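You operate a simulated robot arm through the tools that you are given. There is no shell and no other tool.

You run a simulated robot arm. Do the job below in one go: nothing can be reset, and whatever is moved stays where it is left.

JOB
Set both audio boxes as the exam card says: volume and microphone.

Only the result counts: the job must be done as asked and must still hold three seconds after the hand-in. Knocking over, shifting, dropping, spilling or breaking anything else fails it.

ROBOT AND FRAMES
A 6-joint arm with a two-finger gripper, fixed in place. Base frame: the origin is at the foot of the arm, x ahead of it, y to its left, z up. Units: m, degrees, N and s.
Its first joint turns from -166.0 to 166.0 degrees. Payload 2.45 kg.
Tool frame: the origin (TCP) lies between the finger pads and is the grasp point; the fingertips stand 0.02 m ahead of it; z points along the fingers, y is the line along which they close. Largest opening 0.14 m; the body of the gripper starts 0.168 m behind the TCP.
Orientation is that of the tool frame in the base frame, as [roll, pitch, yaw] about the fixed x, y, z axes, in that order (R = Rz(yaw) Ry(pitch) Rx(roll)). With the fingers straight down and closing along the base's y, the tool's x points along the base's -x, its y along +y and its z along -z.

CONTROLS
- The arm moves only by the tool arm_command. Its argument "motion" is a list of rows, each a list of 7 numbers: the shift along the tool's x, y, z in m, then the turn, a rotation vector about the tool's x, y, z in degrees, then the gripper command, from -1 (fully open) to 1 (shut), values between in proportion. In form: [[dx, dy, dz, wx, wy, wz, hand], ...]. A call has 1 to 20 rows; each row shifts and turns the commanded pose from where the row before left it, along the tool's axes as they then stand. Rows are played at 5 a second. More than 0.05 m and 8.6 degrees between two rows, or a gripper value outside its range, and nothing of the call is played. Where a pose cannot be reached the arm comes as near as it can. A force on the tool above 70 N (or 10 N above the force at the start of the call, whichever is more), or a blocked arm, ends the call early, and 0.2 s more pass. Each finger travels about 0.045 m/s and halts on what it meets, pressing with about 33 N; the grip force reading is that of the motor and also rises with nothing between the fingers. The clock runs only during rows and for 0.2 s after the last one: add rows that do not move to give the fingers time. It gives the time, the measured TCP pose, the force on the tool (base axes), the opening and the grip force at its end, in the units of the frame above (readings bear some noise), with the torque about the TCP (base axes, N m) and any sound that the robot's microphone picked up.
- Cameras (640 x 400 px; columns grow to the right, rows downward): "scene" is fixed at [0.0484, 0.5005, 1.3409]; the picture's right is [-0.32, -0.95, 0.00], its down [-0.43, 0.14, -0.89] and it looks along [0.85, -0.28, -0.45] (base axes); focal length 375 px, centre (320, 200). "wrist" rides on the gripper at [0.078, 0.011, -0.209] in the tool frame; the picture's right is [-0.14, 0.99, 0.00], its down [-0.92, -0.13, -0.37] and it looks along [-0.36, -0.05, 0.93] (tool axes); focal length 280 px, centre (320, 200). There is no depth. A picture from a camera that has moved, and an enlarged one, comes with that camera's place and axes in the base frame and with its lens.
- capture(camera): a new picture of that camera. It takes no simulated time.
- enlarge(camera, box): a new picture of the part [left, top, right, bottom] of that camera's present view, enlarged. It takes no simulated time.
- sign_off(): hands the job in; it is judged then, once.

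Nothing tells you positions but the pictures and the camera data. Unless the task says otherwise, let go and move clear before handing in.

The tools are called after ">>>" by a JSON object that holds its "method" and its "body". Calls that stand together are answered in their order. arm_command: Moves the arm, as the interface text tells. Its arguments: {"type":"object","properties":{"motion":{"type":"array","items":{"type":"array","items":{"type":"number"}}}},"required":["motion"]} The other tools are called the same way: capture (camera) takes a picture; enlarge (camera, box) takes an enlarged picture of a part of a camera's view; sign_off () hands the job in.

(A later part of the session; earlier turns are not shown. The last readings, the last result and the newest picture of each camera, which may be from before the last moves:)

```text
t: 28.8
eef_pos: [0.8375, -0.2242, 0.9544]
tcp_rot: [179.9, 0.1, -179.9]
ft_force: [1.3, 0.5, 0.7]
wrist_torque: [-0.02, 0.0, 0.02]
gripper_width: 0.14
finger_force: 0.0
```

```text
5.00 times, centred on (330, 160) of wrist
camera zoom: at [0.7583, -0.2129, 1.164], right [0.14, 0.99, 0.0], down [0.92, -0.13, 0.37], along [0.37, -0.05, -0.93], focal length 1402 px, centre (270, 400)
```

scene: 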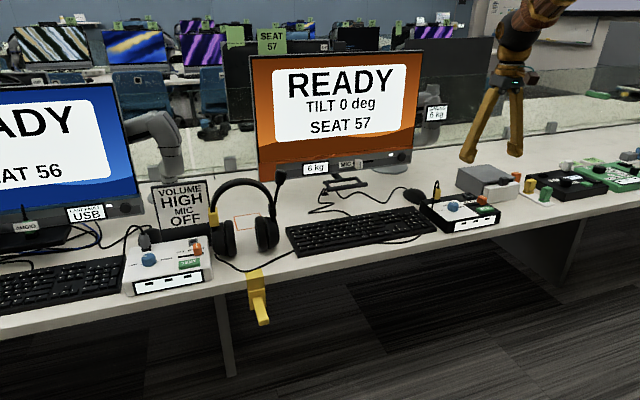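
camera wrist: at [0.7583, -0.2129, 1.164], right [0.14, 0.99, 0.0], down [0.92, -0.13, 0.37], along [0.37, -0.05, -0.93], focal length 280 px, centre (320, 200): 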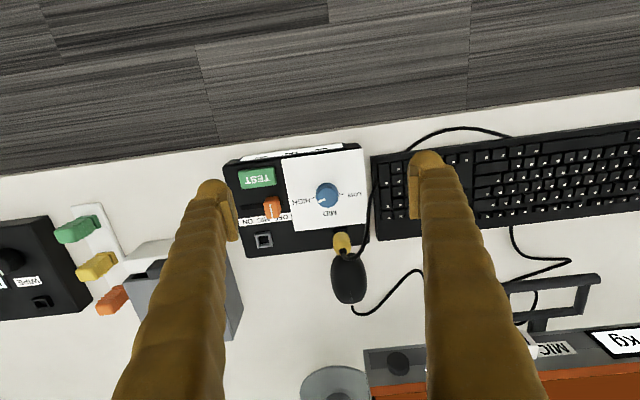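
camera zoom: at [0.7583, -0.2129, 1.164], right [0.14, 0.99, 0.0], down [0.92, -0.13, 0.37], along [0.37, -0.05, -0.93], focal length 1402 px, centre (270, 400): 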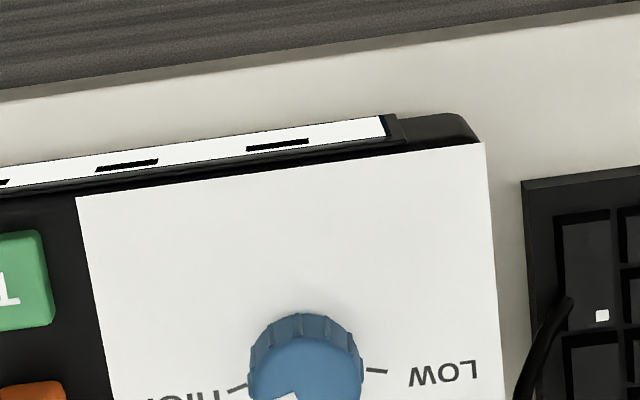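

>>> {"method": "enlarge", "body": {"camera": "wrist", "box": [280, 160, 380, 240]}}

>>> {"method": "enlarge", "body": {"camera": "wrist", "box": [225, 165, 305, 235]}}

```text
5.00 times, centred on (330, 200) of wrist
camera zoom: at [0.7583, -0.2129, 1.164], right [0.14, 0.99, 0.0], down [0.92, -0.13, 0.37], along [0.37, -0.05, -0.93], focal length 1402 px, centre (270, 200)
```

zoom: 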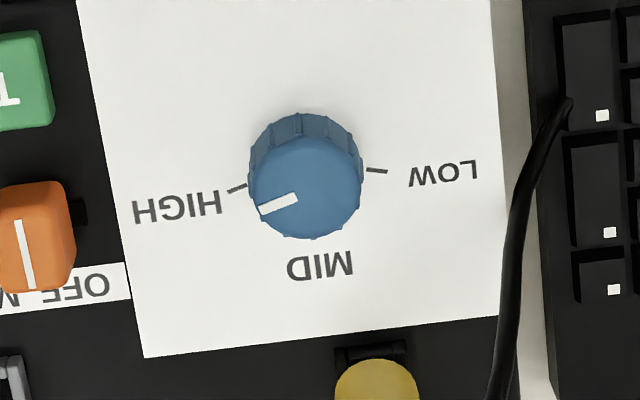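

```text
5.71 times, centred on (265, 200) of wrist
camera zoom: at [0.7583, -0.2129, 1.164], right [0.14, 0.99, 0.0], down [0.92, -0.13, 0.37], along [0.37, -0.05, -0.93], focal length 1602 px, centre (634, 200)
```

zoom: 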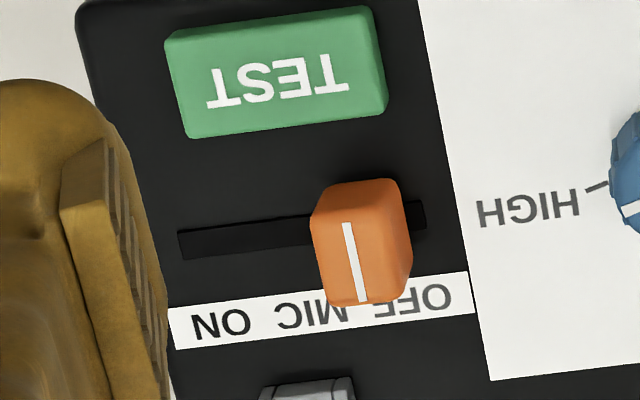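

The black box reads HIGH (pointer parallel to the HIGH tick) and OFF, with the box unmoved. Now I'll carry the gripper high across to the white box and look there.

>>> {"method": "arm_command", "body": {"motion": [[0.0141, 0, -0.0315, 0, 0, 0, -1], [0.0141, 0, -0.0315, 0, 0, 0, -1], [0.0141, 0.02, -0.0315, 0, 0, 0, -1], [0.0141, 0.03, -0.0315, 0, 0, 0, -1], [0.004, 0.045, 0, 0, 0, 0, -1], [0.004, 0.045, 0, 0, 0, 0, -1], [0.004, 0.045, 0, 0, 0, 0, -1], [0.004, 0.045, 0, 0, 0, 0, -1], [0.004, 0.045, 0, 0, 0, 0, -1], [0.004, 0.045, 0, 0, 0, 0, -1], [0.004, 0.045, 0, 0, 0, 0, -1], [0.004, 0.045, 0, 0, 0, 0, -1], [0.004, 0.045, 0, 0, 0, 0, -1], [0.004, 0.045, 0, 0, 0, 0, -1], [0.004, 0.045, 0, 0, 0, 0, -1], [0.004, 0.045, 0, 0, 0, 0, -1], [0.004, 0.045, 0, 0, 0, 0, -1], [0.004, 0.045, 0, 0, 0, 0, -1], [0.004, 0.044, 0, 0, 0, 0, -1], [0, 0, 0, 0, 0, 0, -1]]}}

>>> {"method": "capture", "body": {"camera": "wrist"}}

>>> {"method": "capture", "body": {"camera": "scene"}}

```text
t: 33.0
eef_pos: [0.7234, 0.5013, 1.0865]
tcp_rot: [180.0, 0.0, -179.9]
ft_force: [1.5, -0.1, 0.6]
wrist_torque: [0.03, 0.0, 0.05]
gripper_width: 0.1402
finger_force: 0.0
```

```text
taken
camera wrist: at [0.6439, 0.5122, 1.294], right [0.14, 0.99, 0.0], down [0.92, -0.13, 0.37], along [0.37, -0.05, -0.93], focal length 280 px, centre (320, 200)
```

wrist: 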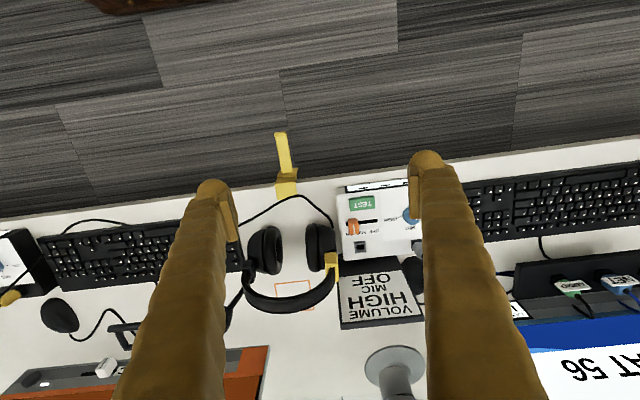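

```text
taken
```

scene: 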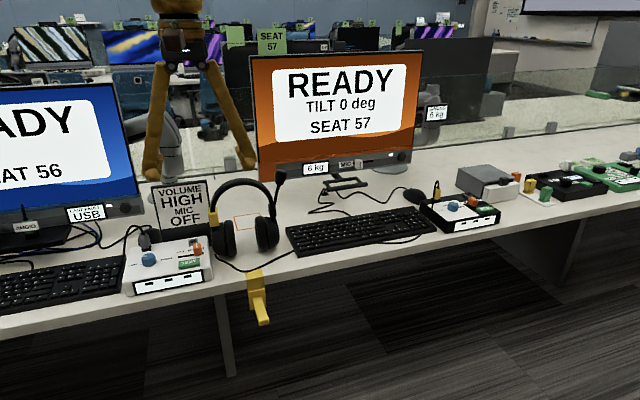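

The white box sits beyond straight-down reach, so I'll turn the tool to face it radially and tilt it outward about 30° while still high, then look.

>>> {"method": "arm_command", "body": {"motion": [[0, 0, 0, 0, 0, -6, -1], [0, 0, 0, 0, 0, -6, -1], [0, 0, 0, 0, 0, -6, -1], [0, 0, 0, 0, 0, -6, -1], [0, 0, 0, 0, 0, -6, -1], [0, 0, 0, 0, 0, -6, -1], [0, 0, 0, 0, -6, 0, -1], [0, 0, 0, 0, -6, 0, -1], [0, 0, 0, 0, -6, 0, -1], [0, 0, 0, 0, -6, 0, -1], [0, 0, 0, 0, -6, 0, -1], [0, 0, 0, 0, 0, 0, -1]]}}

>>> {"method": "capture", "body": {"camera": "wrist"}}

>>> {"method": "capture", "body": {"camera": "scene"}}

```text
t: 35.6
eef_pos: [0.7208, 0.5009, 1.0824]
tcp_rot: [-179.9, 30.2, -143.9]
ft_force: [0.3, -0.4, 1.0]
wrist_torque: [-0.03, -0.01, -0.01]
gripper_width: 0.14
finger_force: 0.1
```

```text
taken
camera wrist: at [0.5747, 0.4082, 1.224], right [-0.49, 0.87, 0.07], down [0.57, 0.26, 0.78], along [0.66, 0.42, -0.62], focal length 280 px, centre (320, 200)
```

wrist: 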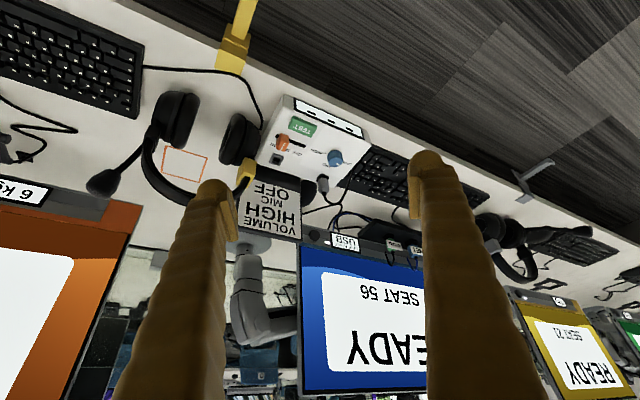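

```text
taken
```

scene: 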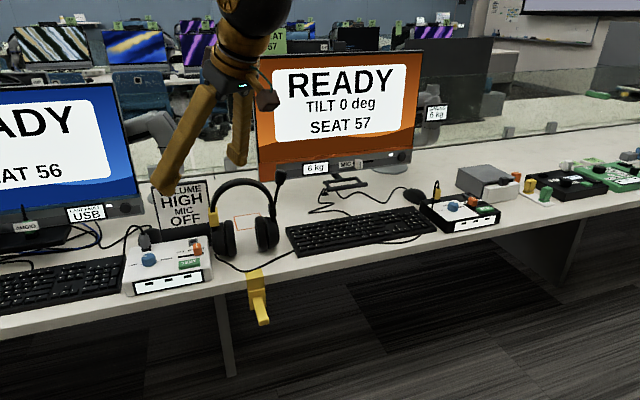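

>>> {"method": "enlarge", "body": {"camera": "wrist", "box": [220, 80, 420, 210]}}

>>> {"method": "enlarge", "body": {"camera": "wrist", "box": [250, 90, 380, 190]}}

```text
3.08 times, centred on (320, 145) of wrist
camera zoom: at [0.5747, 0.4082, 1.224], right [-0.49, 0.87, 0.07], down [0.57, 0.26, 0.78], along [0.66, 0.42, -0.62], focal length 863 px, centre (320, 369)
```

zoom: 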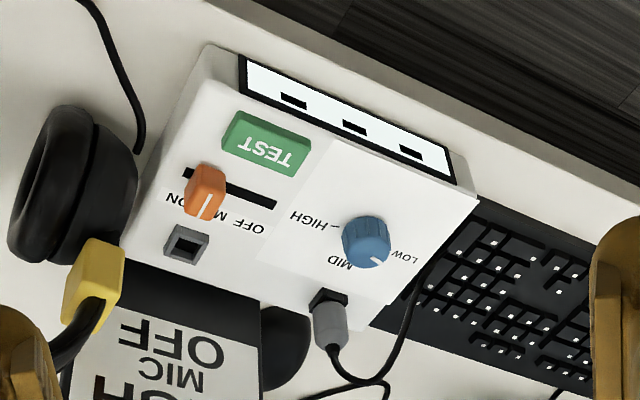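

```text
4.00 times, centred on (315, 140) of wrist
camera zoom: at [0.5747, 0.4082, 1.224], right [-0.49, 0.87, 0.07], down [0.57, 0.26, 0.78], along [0.66, 0.42, -0.62], focal length 1122 px, centre (340, 440)
```

zoom: 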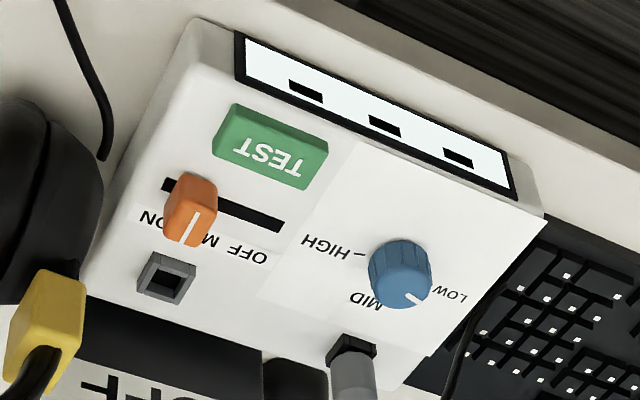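

The white box is square with the base axes too: knob at about (0.897, 0.659) pointing at LOW, slider at about (0.908, 0.548) at ON, and the headphone cup is close on its right (y up to ≈0.508). I'll narrow the fingers, turn the tool back to yaw 180 with a 35° outward tilt so the fingers close along y, and check how it reaches.

>>> {"method": "arm_command", "body": {"motion": [[0, 0, 0, 3.03, 0, 5.2, -0.5], [0, 0, 0, 3.03, 0, 5.2, 0.0], [0, 0, 0, 3.03, 0, 5.2, 0.4], [0, 0, 0, 3.03, 0, 5.2, 0.4], [0, 0, 0, 3.03, 0, 5.2, 0.4], [0, 0, 0, 3.03, 0, 5.2, 0.4], [0, 0, 0, 0, -4.8, 0, 0.4], [-0.01, 0.009, 0.04, 0, 0, 0, 0.4], [-0.01, 0.009, 0.04, 0, 0, 0, 0.4], [-0.01, 0.009, 0.04, 0, 0, 0, 0.4], [0, 0, 0, 0, 0, 0, 0.4]]}}

>>> {"method": "capture", "body": {"camera": "wrist"}}

>>> {"method": "capture", "body": {"camera": "scene"}}

```text
t: 38.0
eef_pos: [0.8146, 0.5276, 1.0023]
tcp_rot: [-179.8, 35.0, -180.0]
ft_force: [0.1, -0.3, -0.2]
wrist_torque: [0.02, 0.0, 0.0]
gripper_width: 0.042
finger_force: 0.0
```

```text
taken
camera wrist: at [0.6304, 0.5395, 1.1282], right [0.11, 0.99, 0.08], down [0.54, -0.13, 0.83], along [0.83, -0.05, -0.55], focal length 280 px, centre (320, 200)
```

wrist: 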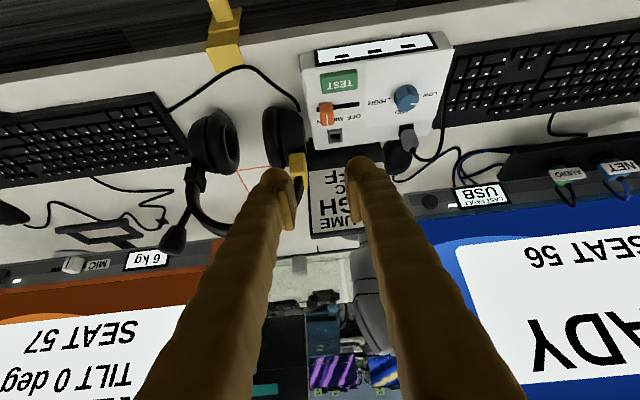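

```text
taken
```

scene: 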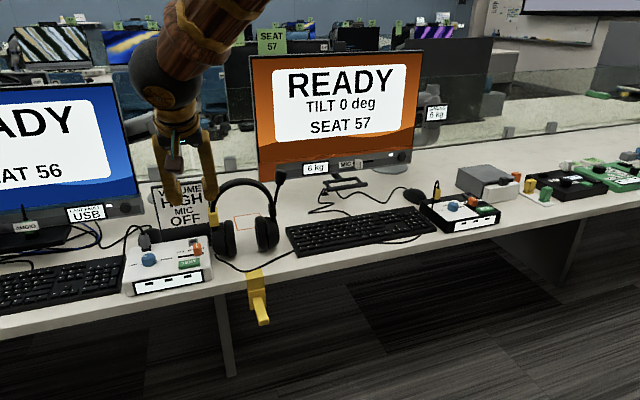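

Reach is fine so far with the tilt. I'll continue to a hover above the slider, shifted in +y to stay clear of the headphones.

>>> {"method": "arm_command", "body": {"motion": [[0, 0.0304, 0, 0, 0, 0, 0.4], [-0.0045, 0, 0.0344, 0, 0, 0, 0.4], [-0.0045, 0, 0.0344, 0, 0, 0, 0.4], [-0.0045, 0, 0.0344, 0, 0, 0, 0.4], [-0.0045, 0, 0.0344, 0, 0, 0, 0.4], [0, 0, 0, 0, 0, 0, 0.4]]}}

>>> {"method": "capture", "body": {"camera": "wrist"}}

>>> {"method": "enlarge", "body": {"camera": "wrist", "box": [230, 60, 410, 210]}}

>>> {"method": "enlarge", "body": {"camera": "scene", "box": [110, 140, 270, 300]}}

```text
t: 39.4
eef_pos: [0.9096, 0.5568, 0.8984]
tcp_rot: [-179.8, 35.0, -179.8]
ft_force: [0.5, 0.0, 0.4]
wrist_torque: [0.04, -0.01, 0.03]
gripper_width: 0.0422
finger_force: 0.0
```

```text
taken
camera wrist: at [0.7251, 0.5682, 1.0248], right [0.11, 0.99, 0.08], down [0.54, -0.13, 0.83], along [0.83, -0.05, -0.55], focal length 280 px, centre (320, 200)
```

wrist: 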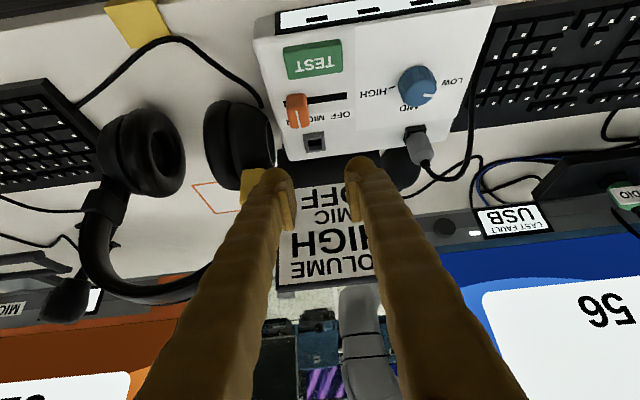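

```text
2.67 times, centred on (320, 135) of wrist
camera zoom: at [0.7251, 0.5682, 1.0248], right [0.11, 0.99, 0.08], down [0.54, -0.13, 0.83], along [0.83, -0.05, -0.55], focal length 748 px, centre (320, 373)
```

zoom: 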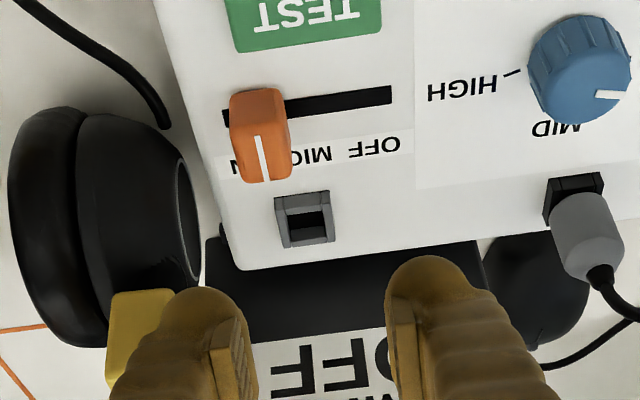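

```text
2.50 times, centred on (190, 220) of scene
camera zoom: at [0.0484, 0.5005, 1.3409], right [-0.32, -0.95, 0.0], down [-0.43, 0.14, -0.89], along [0.85, -0.28, -0.45], focal length 937 px, centre (645, 150)
```

zoom: 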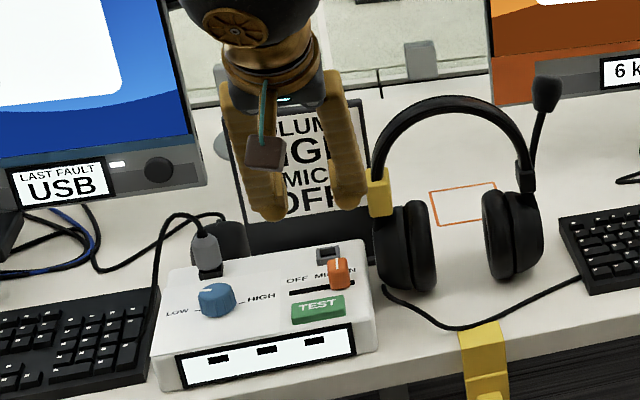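

The tilted tool reaches the slider at about (0.908, 0.5445), but the visible finger is too thick to drop safely between the cap and the headphone cup. I'll instead shut the fingers, rest a fingertip lightly on top of the cap and drag it in +y; first closing and descending to just above it.

>>> {"method": "arm_command", "body": {"motion": [[0, 0, 0, 0, 0, 0, 1], [0, 0, 0, 0, 0, 0, 1], [0, 0, 0, 0, 0, 0, 1], [0, 0, 0, 0, 0, 0, 1], [0.0148, 0, 0.0223, 0, 0, 0, 1], [0.0148, 0, 0.0223, 0, 0, 0, 1], [0, 0, 0, 0, 0, 0, 1]]}}

>>> {"method": "capture", "body": {"camera": "wrist"}}

>>> {"method": "enlarge", "body": {"camera": "scene", "box": [130, 190, 250, 300]}}

>>> {"method": "enlarge", "body": {"camera": "wrist", "box": [230, 40, 410, 210]}}

```text
t: 41.0
eef_pos: [0.9102, 0.5572, 0.8449]
tcp_rot: [-179.8, 34.9, -179.8]
ft_force: [-0.1, 0.7, -0.1]
wrist_torque: [-0.02, 0.0, 0.04]
gripper_width: 0.0001
finger_force: 29.8
```

```text
taken
camera wrist: at [0.7257, 0.5691, 0.9719], right [0.11, 0.99, 0.08], down [0.54, -0.13, 0.83], along [0.83, -0.05, -0.55], focal length 280 px, centre (320, 200)
```

wrist: 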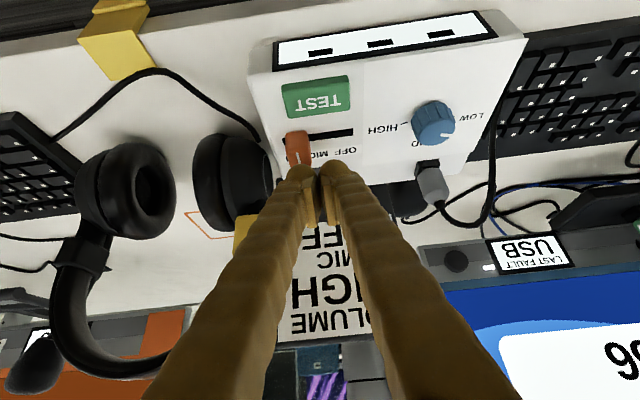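

```text
3.64 times, centred on (190, 245) of scene
camera zoom: at [0.0484, 0.5005, 1.3409], right [-0.32, -0.95, 0.0], down [-0.43, 0.14, -0.89], along [0.85, -0.28, -0.45], focal length 1362 px, centre (793, 36)
```

zoom: 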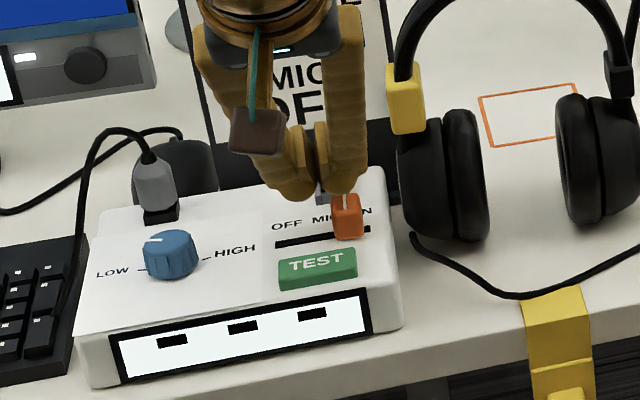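

```text
2.35 times, centred on (320, 125) of wrist
camera zoom: at [0.7257, 0.5691, 0.9719], right [0.11, 0.99, 0.08], down [0.54, -0.13, 0.83], along [0.83, -0.05, -0.55], focal length 660 px, centre (320, 376)
```

zoom: 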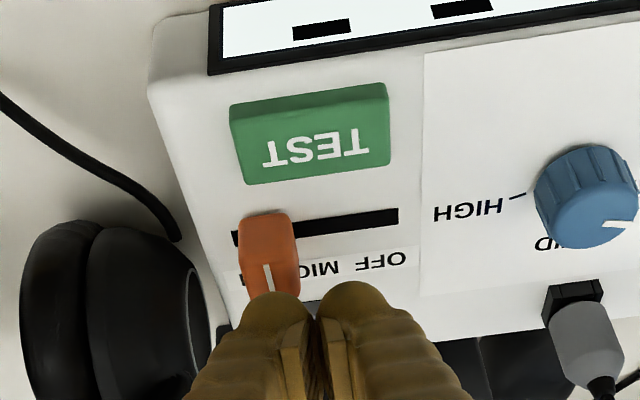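

>>> {"method": "arm_command", "body": {"motion": [[0.00115, 0, 0.00164, 0, 0, 0, 1], [0.00115, 0, 0.00164, 0, 0, 0, 1], [0.00115, 0, 0.00164, 0, 0, 0, 1], [0.00115, 0, 0.00164, 0, 0, 0, 1], [0.00115, 0, 0.00164, 0, 0, 0, 1], [0, 0, 0, 0, 0, 0, 1]]}}

```text
t: 42.4
eef_pos: [0.9089, 0.5578, 0.8358]
tcp_rot: [-179.8, 34.9, -180.0]
ft_force: [0.9, 0.2, 0.3]
wrist_torque: [-0.02, 0.02, 0.01]
gripper_width: 0.0
finger_force: 29.9
```

>>> {"method": "arm_command", "body": {"motion": [[0.00057, 0, 0.00082, 0, 0, 0, 1], [0.00057, 0, 0.00082, 0, 0, 0, 1], [0, 0, 0, 0, 0, 0, 1]]}}

>>> {"method": "enlarge", "body": {"camera": "scene", "box": [160, 210, 240, 280]}}

```text
t: 43.2
eef_pos: [0.909, 0.5581, 0.8346]
tcp_rot: [-179.9, 35.0, 180.0]
ft_force: [-5.5, 2.3, 21.5]
wrist_torque: [-0.11, 0.21, -0.05]
gripper_width: 0.0
finger_force: 29.3
```

```text
5.71 times, centred on (200, 245) of scene
camera zoom: at [0.0484, 0.5005, 1.3409], right [-0.32, -0.95, 0.0], down [-0.43, 0.14, -0.89], along [0.85, -0.28, -0.45], focal length 2141 px, centre (1006, -57)
```

zoom: 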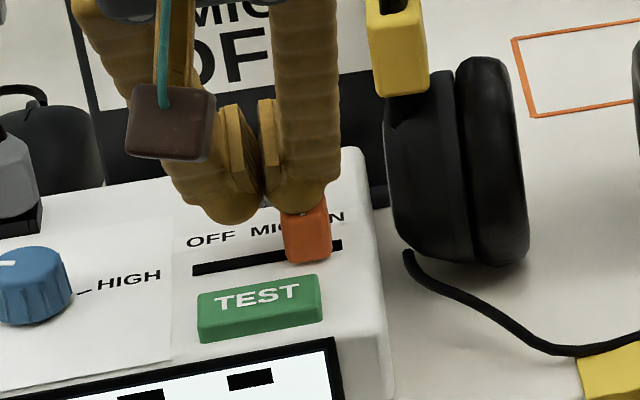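

The fingertip rests on the cap with about 21 N. I'll ease the pressure slightly and drag in +y, watching whether the cap follows.

>>> {"method": "arm_command", "body": {"motion": [[-0.0001, 0.002, -0.0002, 0, 0, 0, 1], [0, 0.003, 0, 0, 0, 0, 1], [0, 0.003, 0, 0, 0, 0, 1], [0, 0, 0, 0, 0, 0, 1]]}}

>>> {"method": "enlarge", "body": {"camera": "scene", "box": [160, 210, 240, 280]}}

```text
t: 44.2
eef_pos: [0.9098, 0.5655, 0.8349]
tcp_rot: [-179.9, 35.0, 180.0]
ft_force: [0.3, 0.4, 26.2]
wrist_torque: [-0.27, 0.08, -0.03]
gripper_width: 0.0
finger_force: 29.0
```

```text
5.71 times, centred on (200, 245) of scene
camera zoom: at [0.0484, 0.5005, 1.3409], right [-0.32, -0.95, 0.0], down [-0.43, 0.14, -0.89], along [0.85, -0.28, -0.45], focal length 2141 px, centre (1006, -57)
```

zoom: 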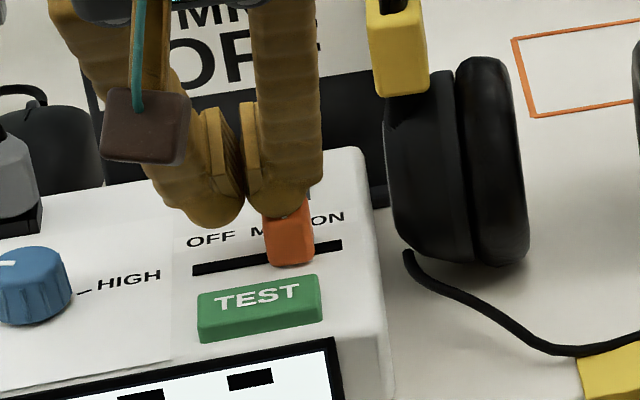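

>>> {"method": "arm_command", "body": {"motion": [[-0.0001, 0.003, -0.0002, 0, 0, 0, 1], [0, 0.003, 0, 0, 0, 0, 1], [0, 0.003, 0, 0, 0, 0, 1], [0, 0.003, 0, 0, 0, 0, 1], [0, 0.003, 0, 0, 0, 0, 1], [0, 0.003, 0, 0, 0, 0, 1], [0, 0, 0, 0, 0, 0, 1]]}}

>>> {"method": "enlarge", "body": {"camera": "scene", "box": [160, 210, 240, 280]}}

```text
t: 45.8
eef_pos: [0.9101, 0.5823, 0.8347]
tcp_rot: [-180.0, 35.0, -180.0]
ft_force: [6.7, 0.3, 30.4]
wrist_torque: [-0.28, -0.03, 0.04]
gripper_width: 0.0
finger_force: 29.3
```

```text
5.71 times, centred on (200, 245) of scene
camera zoom: at [0.0484, 0.5005, 1.3409], right [-0.32, -0.95, 0.0], down [-0.43, 0.14, -0.89], along [0.85, -0.28, -0.45], focal length 2141 px, centre (1006, -57)
```

zoom: 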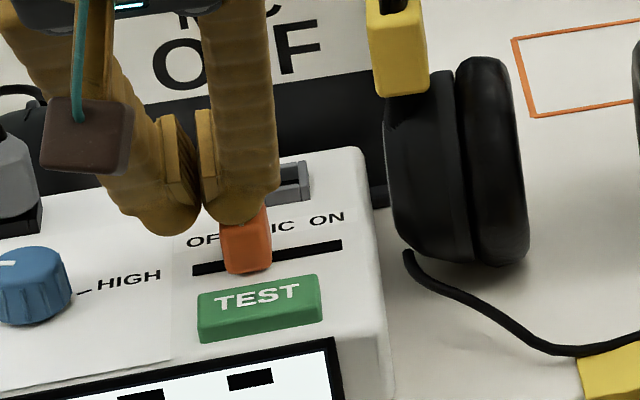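

>>> {"method": "arm_command", "body": {"motion": [[-0.0002, 0.003, -0.0003, 0, 0, 0, 1], [0, 0.003, 0, 0, 0, 0, 1], [0, 0.003, 0, 0, 0, 0, 1], [0, 0, 0, 0, 0, 0, 1]]}}

>>> {"method": "enlarge", "body": {"camera": "scene", "box": [160, 210, 240, 280]}}

```text
t: 46.8
eef_pos: [0.9088, 0.5928, 0.8343]
tcp_rot: [-179.8, 34.8, 179.9]
ft_force: [6.9, -0.8, 36.0]
wrist_torque: [-0.34, -0.04, 0.08]
gripper_width: 0.0
finger_force: 29.9
```

```text
5.71 times, centred on (200, 245) of scene
camera zoom: at [0.0484, 0.5005, 1.3409], right [-0.32, -0.95, 0.0], down [-0.43, 0.14, -0.89], along [0.85, -0.28, -0.45], focal length 2141 px, centre (1006, -57)
```

zoom: 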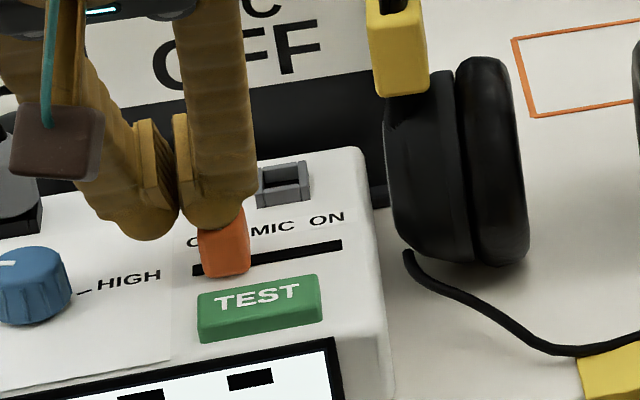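

>>> {"method": "arm_command", "body": {"motion": [[-0.0003, 0.001, -0.0005, 0, 0, 0, 1], [0, 0.0015, 0, 0, 0, 0, 1], [0, 0.0015, 0, 0, 0, 0, 1], [0, 0, 0, 0, 0, 0, 1]]}}

>>> {"method": "enlarge", "body": {"camera": "scene", "box": [160, 210, 240, 280]}}

```text
t: 47.8
eef_pos: [0.9105, 0.5967, 0.8339]
tcp_rot: [-179.8, 34.8, -180.0]
ft_force: [-0.7, -11.9, 31.9]
wrist_torque: [-0.57, 0.11, 0.03]
gripper_width: 0.0
finger_force: 29.1
```

```text
5.71 times, centred on (200, 245) of scene
camera zoom: at [0.0484, 0.5005, 1.3409], right [-0.32, -0.95, 0.0], down [-0.43, 0.14, -0.89], along [0.85, -0.28, -0.45], focal length 2141 px, centre (1006, -57)
```

zoom: 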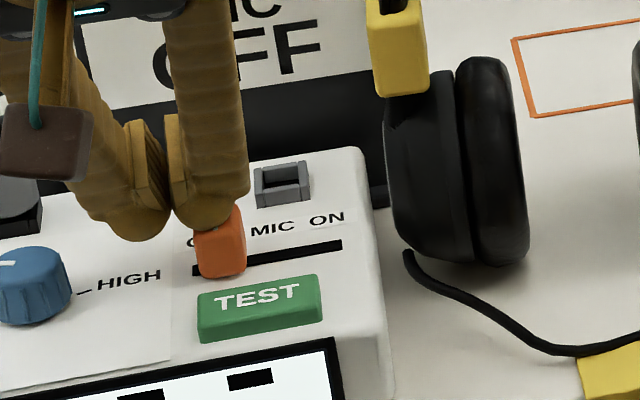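

The slider met its OFF stop. I'll lift straight off it and look.

>>> {"method": "arm_command", "body": {"motion": [[-0.0115, 0, -0.0164, 0, 0, 0, 1], [-0.0115, 0, -0.0164, 0, 0, 0, 1], [-0.0172, 0, -0.0246, 0, 0, 0, 1], [-0.0172, 0, -0.0246, 0, 0, 0, 1], [0, 0, 0, 0, 0, 0, 1]]}}

>>> {"method": "enlarge", "body": {"camera": "scene", "box": [120, 210, 240, 300]}}

>>> {"method": "capture", "body": {"camera": "wrist"}}

>>> {"method": "enlarge", "body": {"camera": "wrist", "box": [230, 40, 420, 180]}}

```text
t: 49.0
eef_pos: [0.9095, 0.5947, 0.9335]
tcp_rot: [-179.8, 34.9, -179.9]
ft_force: [-0.7, -0.6, -0.4]
wrist_torque: [0.04, -0.02, 0.02]
gripper_width: 0.0
finger_force: 29.3
```

```text
4.44 times, centred on (180, 255) of scene
camera zoom: at [0.0484, 0.5005, 1.3409], right [-0.32, -0.95, 0.0], down [-0.43, 0.14, -0.89], along [0.85, -0.28, -0.45], focal length 1665 px, centre (942, -44)
```

zoom: 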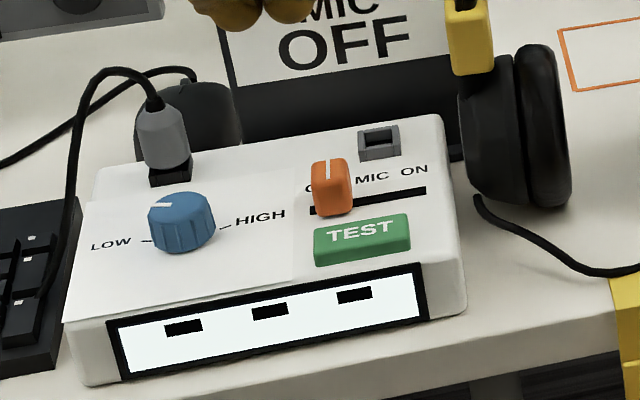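

```text
taken
camera wrist: at [0.7254, 0.6066, 1.0599], right [0.11, 0.99, 0.08], down [0.54, -0.13, 0.83], along [0.83, -0.05, -0.55], focal length 280 px, centre (320, 200)
```

wrist: 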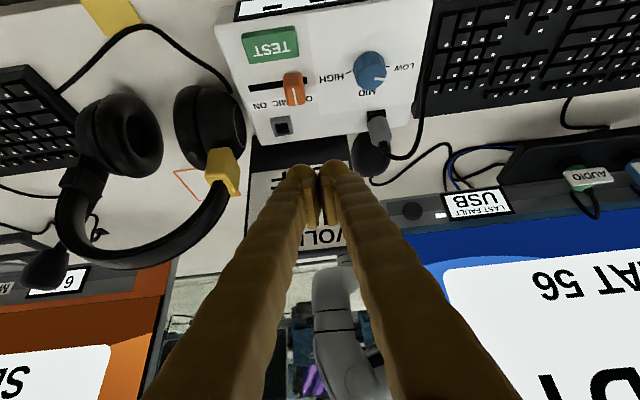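

```text
2.86 times, centred on (325, 110) of wrist
camera zoom: at [0.7254, 0.6066, 1.0599], right [0.11, 0.99, 0.08], down [0.54, -0.13, 0.83], along [0.83, -0.05, -0.55], focal length 801 px, centre (306, 457)
```

zoom: 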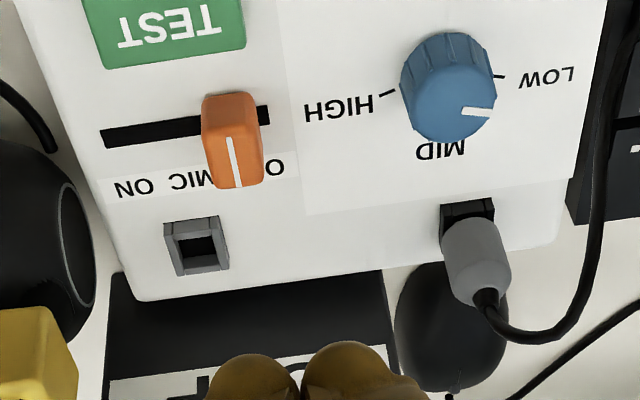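

The white slider is at OFF (0.580) and the box hasn't moved. Next I'll go above the white knob at about (0.898, 0.660), open to ~0.05 m and swing the tilt direction to 55° so I can turn clockwise in strokes.

>>> {"method": "arm_command", "body": {"motion": [[0.0115, 0.0327, 0.0063, 0, 0, 0, 0.6], [0.0115, 0.0327, 0.0063, 0, 0, 0, 0.28], [0, 0, 0, -3.94, 0, -5.63, 0.28], [0, 0, 0, -3.94, 0, -5.63, 0.28], [0, 0, 0, -3.94, 0, -5.63, 0.28], [0, 0, 0, -3.94, 0, -5.63, 0.28], [0, 0, 0, -3.94, 0, -5.63, 0.28], [0, 0, 0, -3.94, 0, -5.63, 0.28], [0, 0, 0, -3.94, 0, -5.63, 0.28], [0, 0, 0, -3.94, 0, -5.63, 0.28], [0, 0, 0, 0, 0, 0, 0.28]]}}

>>> {"method": "capture", "body": {"camera": "wrist"}}

>>> {"method": "capture", "body": {"camera": "scene"}}

>>> {"method": "enlarge", "body": {"camera": "wrist", "box": [230, 60, 410, 220]}}

```text
t: 51.4
eef_pos: [0.8978, 0.662, 0.9114]
tcp_rot: [-179.9, 34.9, -125.0]
ft_force: [-0.7, 0.0, 0.5]
wrist_torque: [-0.01, -0.02, 0.0]
gripper_width: 0.0503
finger_force: 0.1
```

```text
taken
camera wrist: at [0.7831, 0.5183, 1.0377], right [-0.75, 0.66, 0.08], down [0.42, 0.37, 0.83], along [0.52, 0.65, -0.55], focal length 280 px, centre (320, 200)
```

wrist: 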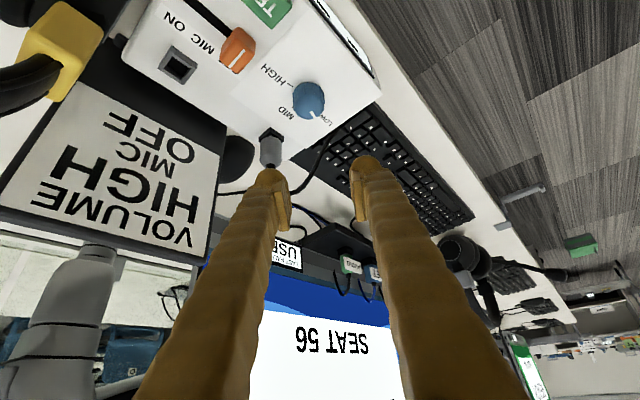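

```text
taken
```

scene: 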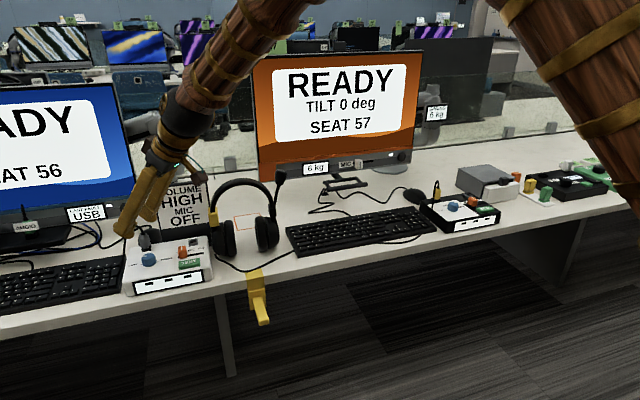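

```text
2.50 times, centred on (320, 140) of wrist
camera zoom: at [0.7831, 0.5183, 1.0377], right [-0.75, 0.66, 0.08], down [0.42, 0.37, 0.83], along [0.52, 0.65, -0.55], focal length 701 px, centre (320, 350)
```

zoom: 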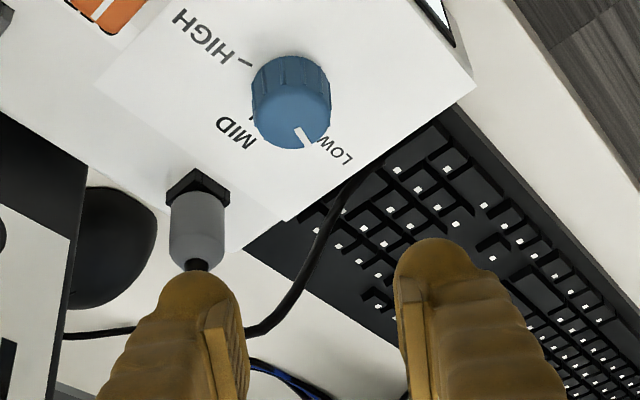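

>>> {"method": "arm_command", "body": {"motion": [[0.0198, -0.0012, 0.0267, 0, 0, 0, 0.28], [0.0198, -0.0012, 0.0267, 0, 0, 0, 0.28], [0, 0, 0, 0, 0, 0, 0.28]]}}

>>> {"method": "enlarge", "body": {"camera": "wrist", "box": [230, 60, 410, 220]}}

>>> {"method": "enlarge", "body": {"camera": "scene", "box": [110, 190, 230, 300]}}

```text
t: 52.2
eef_pos: [0.8977, 0.6595, 0.8446]
tcp_rot: [180.0, 34.8, -125.0]
ft_force: [0.5, 0.8, -0.6]
wrist_torque: [0.01, -0.01, 0.01]
gripper_width: 0.0507
finger_force: 0.1
```

```text
2.50 times, centred on (320, 140) of wrist
camera zoom: at [0.7825, 0.5156, 0.9711], right [-0.75, 0.66, 0.08], down [0.42, 0.37, 0.83], along [0.52, 0.65, -0.55], focal length 701 px, centre (320, 350)
```

zoom: 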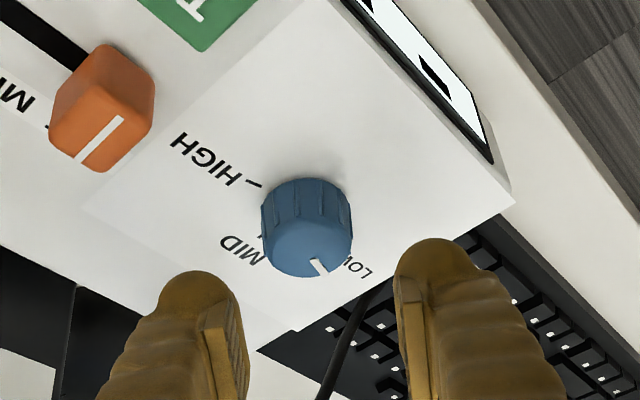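

```text
3.64 times, centred on (170, 245) of scene
camera zoom: at [0.0484, 0.5005, 1.3409], right [-0.32, -0.95, 0.0], down [-0.43, 0.14, -0.89], along [0.85, -0.28, -0.45], focal length 1362 px, centre (866, 36)
```

zoom: 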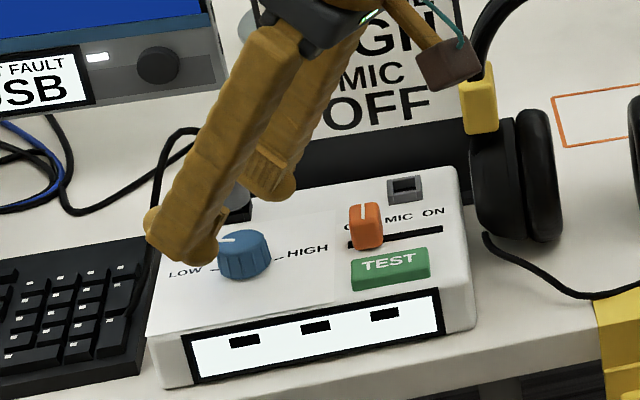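

>>> {"method": "arm_command", "body": {"motion": [[0.0093, -0.0007, 0.0134, 0, 0, 0, 0.28], [0.0093, -0.0007, 0.0134, 0, 0, 0, 0.28], [0, 0, 0, 0, 0, 0, 0.28]]}}

>>> {"method": "enlarge", "body": {"camera": "wrist", "box": [230, 60, 410, 220]}}

>>> {"method": "enlarge", "body": {"camera": "scene", "box": [110, 200, 230, 300]}}

```text
t: 53.0
eef_pos: [0.8999, 0.6576, 0.8111]
tcp_rot: [180.0, 34.7, -125.0]
ft_force: [0.1, 1.5, -1.4]
wrist_torque: [-0.05, 0.01, 0.02]
gripper_width: 0.0504
finger_force: 0.1
```

```text
2.50 times, centred on (320, 140) of wrist
camera zoom: at [0.7848, 0.5146, 0.9384], right [-0.75, 0.66, 0.08], down [0.42, 0.37, 0.83], along [0.52, 0.65, -0.55], focal length 701 px, centre (320, 350)
```

zoom: 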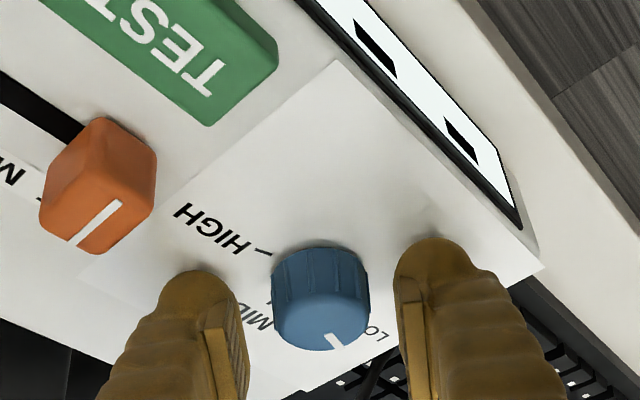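

```text
4.00 times, centred on (170, 250) of scene
camera zoom: at [0.0484, 0.5005, 1.3409], right [-0.32, -0.95, 0.0], down [-0.43, 0.14, -0.89], along [0.85, -0.28, -0.45], focal length 1499 px, centre (920, 0)
```

zoom: 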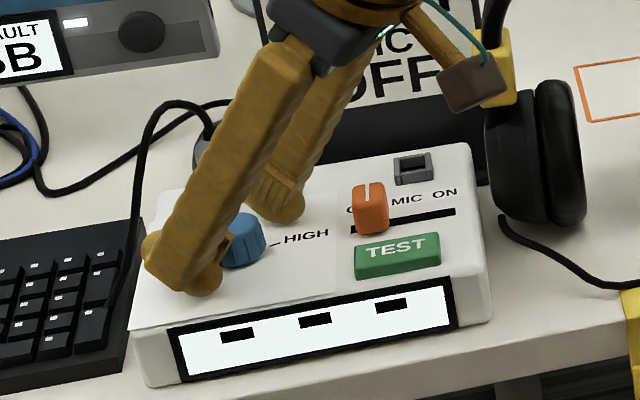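

Aligned to within about 1 mm. Closing on the knob.

>>> {"method": "arm_command", "body": {"motion": [[0, 0, 0, 0, 0, 0, 0.5], [0, 0, 0, 0, 0, 0, 0.6], [0, 0, 0, 0, 0, 0, 0.61], [0, 0, 0, 0, 0, 0, 0.61], [0, 0, 0, 0, 0, 0, 0.61]]}}

>>> {"method": "enlarge", "body": {"camera": "wrist", "box": [230, 60, 410, 220]}}

```text
t: 54.2
eef_pos: [0.8993, 0.6583, 0.8118]
tcp_rot: [179.9, 34.8, -125.0]
ft_force: [-6.1, 6.9, -0.9]
wrist_torque: [0.06, 0.1, 0.02]
gripper_width: 0.0324
finger_force: 4.4
```

```text
2.50 times, centred on (320, 140) of wrist
camera zoom: at [0.7847, 0.5148, 0.9384], right [-0.75, 0.66, 0.08], down [0.42, 0.37, 0.83], along [0.52, 0.65, -0.55], focal length 701 px, centre (320, 350)
```

zoom: 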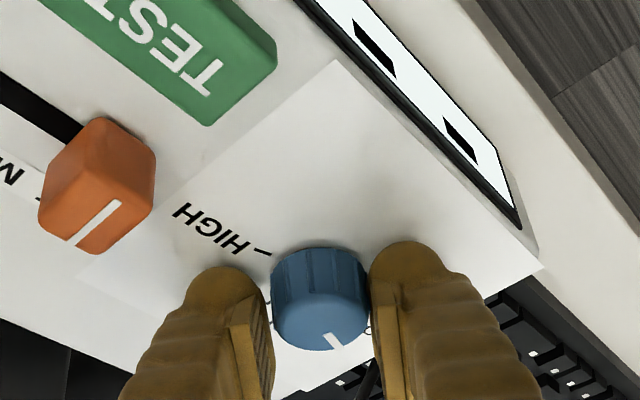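

>>> {"method": "arm_command", "body": {"motion": [[0, 0.0007, 0, 0, 0, 0, 0.61], [0, 0, 0, 0, 0, 0, 0.62], [0, 0, 0, 0, 0, 0, 0.62]]}}

```text
t: 55.0
eef_pos: [0.8994, 0.6595, 0.8116]
tcp_rot: [180.0, 34.7, -125.1]
ft_force: [-5.8, 4.5, -1.0]
wrist_torque: [0.04, 0.03, 0.0]
gripper_width: 0.0315
finger_force: 3.4
```

>>> {"method": "arm_command", "body": {"motion": [[0, 0.0005, 0, 0, 0, 0, 0.64], [0, 0, 0, 0, 0, 0, 0.64], [0, 0, 0, 0, 0, 0, 0.64]]}}

```text
t: 55.8
eef_pos: [0.8977, 0.6593, 0.8113]
tcp_rot: [-180.0, 34.7, -125.1]
ft_force: [-7.2, 5.6, -2.5]
wrist_torque: [0.03, 0.03, -0.01]
gripper_width: 0.0307
finger_force: 4.2
```

>>> {"method": "arm_command", "body": {"motion": [[0, 0.0008, 0, 0, 0, 0, 0.66], [0, 0, 0, 0, 0, 0, 0.66], [0, 0, 0, 0, 0, 0, 0.66]]}}

>>> {"method": "enlarge", "body": {"camera": "wrist", "box": [260, 120, 380, 220]}}

```text
t: 56.6
eef_pos: [0.8988, 0.6592, 0.8123]
tcp_rot: [180.0, 34.8, -125.1]
ft_force: [6.7, -4.8, -3.2]
wrist_torque: [-0.12, -0.18, 0.02]
gripper_width: 0.0296
finger_force: 44.7
```

```text
4.00 times, centred on (320, 170) of wrist
camera zoom: at [0.7835, 0.5157, 0.9386], right [-0.75, 0.66, 0.08], down [0.42, 0.37, 0.83], along [0.52, 0.65, -0.55], focal length 1122 px, centre (320, 320)
```

zoom: 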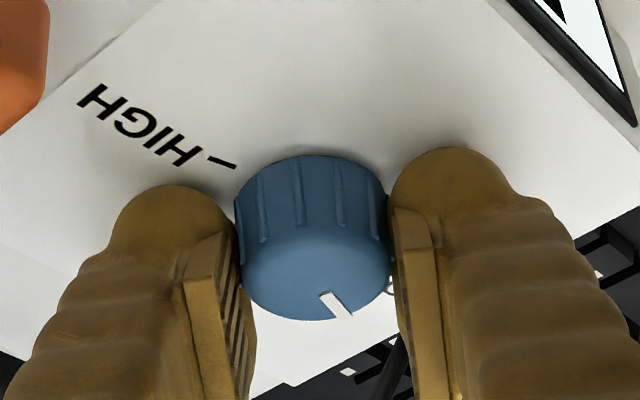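

Firmly gripped. I'll begin the first clockwise stroke about the vertical axis, checking forces after 12°.

>>> {"method": "arm_command", "body": {"motion": [[0, -0.0002, 0, 3.57, 0, 5.13, 0.66], [0, 0, 0, 3.57, 0, 5.13, 0.66], [0, 0, 0, 0, 0, 0, 0.66]]}}

>>> {"method": "enlarge", "body": {"camera": "wrist", "box": [230, 60, 410, 220]}}

```text
t: 57.4
eef_pos: [0.899, 0.6598, 0.8125]
tcp_rot: [-179.9, 34.8, -137.5]
ft_force: [15.1, -3.8, -3.0]
wrist_torque: [-0.05, -0.39, 0.01]
gripper_width: 0.0297
finger_force: 44.9
```

```text
2.50 times, centred on (320, 140) of wrist
camera zoom: at [0.7552, 0.5436, 0.9387], right [-0.58, 0.81, 0.08], down [0.49, 0.27, 0.83], along [0.65, 0.52, -0.55], focal length 701 px, centre (320, 350)
```

zoom: 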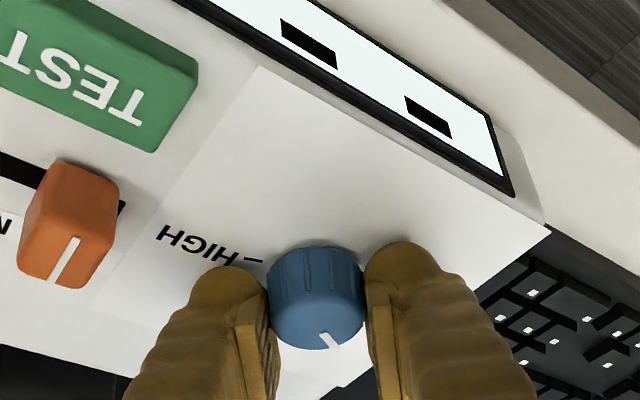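

>>> {"method": "arm_command", "body": {"motion": [[-0.0003, -0.0006, 0.0002, 0, 0, 0, 0.66], [0, 0, 0, 3.57, 0, 5.13, 0.66], [0, 0, 0, 3.57, 0, 5.13, 0.66], [0, 0, 0, 0, 0, 0, 0.66]]}}

```text
t: 58.4
eef_pos: [0.8981, 0.6584, 0.8132]
tcp_rot: [-179.7, 34.8, -150.0]
ft_force: [-1.1, -19.6, 13.9]
wrist_torque: [-0.79, 0.32, -0.01]
gripper_width: 0.0289
finger_force: 44.7
```

>>> {"method": "arm_command", "body": {"motion": [[0.0003, -0.0007, -0.0005, 0, 0, 0, 0.66], [0, 0, 0, 0, 0, 0, 0.66]]}}

>>> {"method": "enlarge", "body": {"camera": "wrist", "box": [230, 60, 410, 220]}}

>>> {"method": "enlarge", "body": {"camera": "scene", "box": [110, 200, 230, 300]}}

```text
t: 59.0
eef_pos: [0.8986, 0.6582, 0.8119]
tcp_rot: [-180.0, 34.8, -150.0]
ft_force: [-5.2, -3.1, 1.1]
wrist_torque: [-0.04, 0.06, 0.02]
gripper_width: 0.0292
finger_force: 45.3
```

```text
2.50 times, centred on (320, 140) of wrist
camera zoom: at [0.7332, 0.5763, 0.939], right [-0.4, 0.91, 0.08], down [0.54, 0.16, 0.83], along [0.74, 0.37, -0.56], focal length 701 px, centre (320, 350)
```

zoom: 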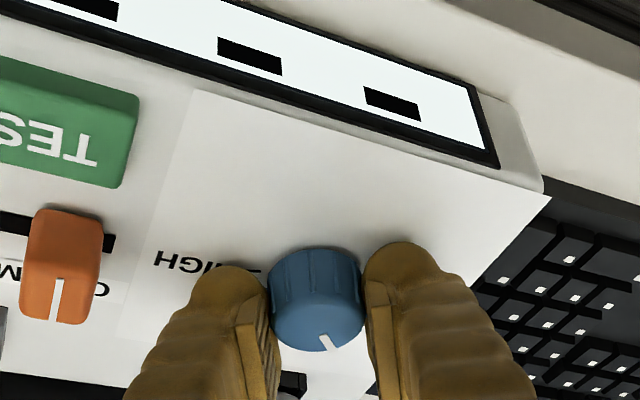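

```text
4.00 times, centred on (170, 250) of scene
camera zoom: at [0.0484, 0.5005, 1.3409], right [-0.32, -0.95, 0.0], down [-0.43, 0.14, -0.89], along [0.85, -0.28, -0.45], focal length 1499 px, centre (920, 0)
```

zoom: 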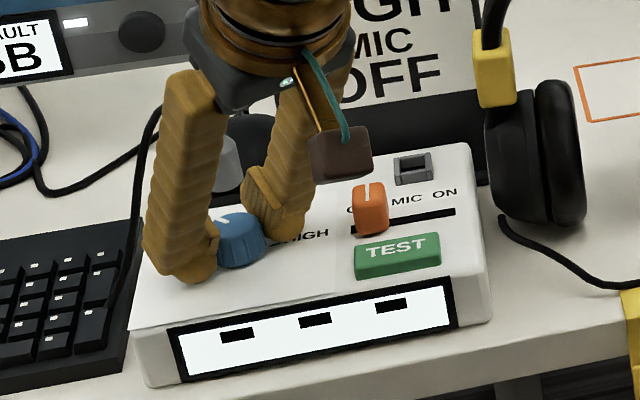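

>>> {"method": "arm_command", "body": {"motion": [[0, 0, 0, 3.57, 0, 5.13, 0.66], [0, 0, 0, 3.57, 0, 5.13, 0.66], [0, 0, 0, 0, 0, 0, 0.66]]}}

```text
t: 59.8
eef_pos: [0.8977, 0.6576, 0.8123]
tcp_rot: [-180.0, 35.0, -162.7]
ft_force: [7.7, 13.4, -6.3]
wrist_torque: [0.23, -0.31, -0.04]
gripper_width: 0.0291
finger_force: 45.3
```

>>> {"method": "arm_command", "body": {"motion": [[-0.0004, 0.0005, 0.0003, 0, 0, 0, 0.66], [0, 0, 0, 3.57, 0, 5.13, 0.66], [0, 0, 0, 3.57, 0, 5.13, 0.66], [0, 0, 0, 0, 0, 0, 0.66]]}}

>>> {"method": "enlarge", "body": {"camera": "wrist", "box": [230, 60, 410, 220]}}

>>> {"method": "enlarge", "body": {"camera": "scene", "box": [110, 200, 230, 300]}}

```text
t: 60.8
eef_pos: [0.8982, 0.6582, 0.8127]
tcp_rot: [180.0, 34.9, -175.1]
ft_force: [-12.1, 0.7, 5.8]
wrist_torque: [-0.01, 0.03, -0.02]
gripper_width: 0.0291
finger_force: 45.0
```

```text
2.50 times, centred on (320, 140) of wrist
camera zoom: at [0.7139, 0.6536, 0.939], right [0.03, 1.0, 0.08], down [0.55, -0.08, 0.83], along [0.83, 0.02, -0.55], focal length 701 px, centre (320, 350)
```

zoom: 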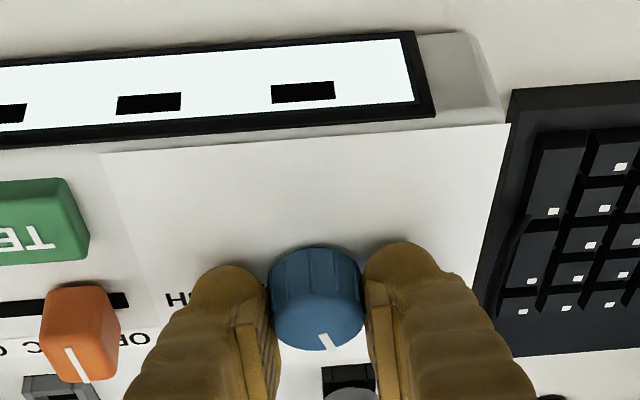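

```text
4.00 times, centred on (170, 250) of scene
camera zoom: at [0.0484, 0.5005, 1.3409], right [-0.32, -0.95, 0.0], down [-0.43, 0.14, -0.89], along [0.85, -0.28, -0.45], focal length 1499 px, centre (920, 0)
```

zoom: 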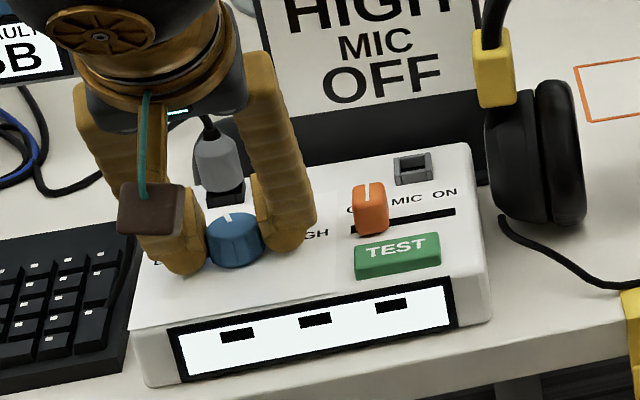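

First 50° stroke done and the knob followed. I'll unload, open slightly around the knob, swing back 50° in place and re-grip.

>>> {"method": "arm_command", "body": {"motion": [[0.0004, 0, -0.0003, 0, 0, 0, 0.6], [0, 0, 0, 0, 0, 0, 0.45], [0, 0, 0, 0, 0, 0, 0.37], [0, 0, 0, 0, 0, 0, 0.37], [0, 0, 0, 0, 0, 0, 0.37]]}}

>>> {"method": "enlarge", "body": {"camera": "wrist", "box": [230, 60, 410, 220]}}

```text
t: 62.0
eef_pos: [0.8974, 0.6579, 0.8134]
tcp_rot: [-180.0, 34.8, -175.1]
ft_force: [0.3, -0.1, 0.4]
wrist_torque: [-0.02, 0.0, -0.01]
gripper_width: 0.0441
finger_force: 0.0
```

```text
2.50 times, centred on (320, 140) of wrist
camera zoom: at [0.7137, 0.6535, 0.9388], right [0.03, 1.0, 0.08], down [0.55, -0.08, 0.83], along [0.83, 0.02, -0.55], focal length 701 px, centre (320, 350)
```

zoom: 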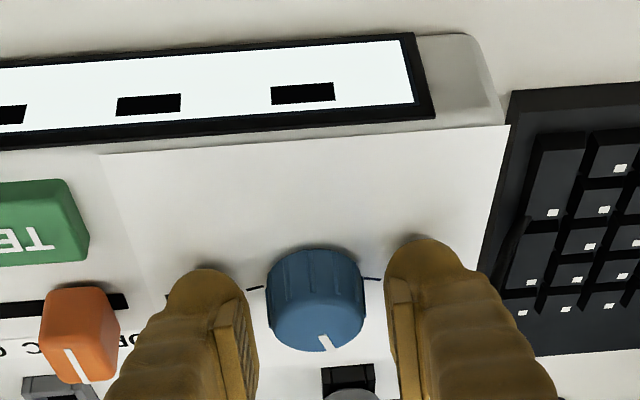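

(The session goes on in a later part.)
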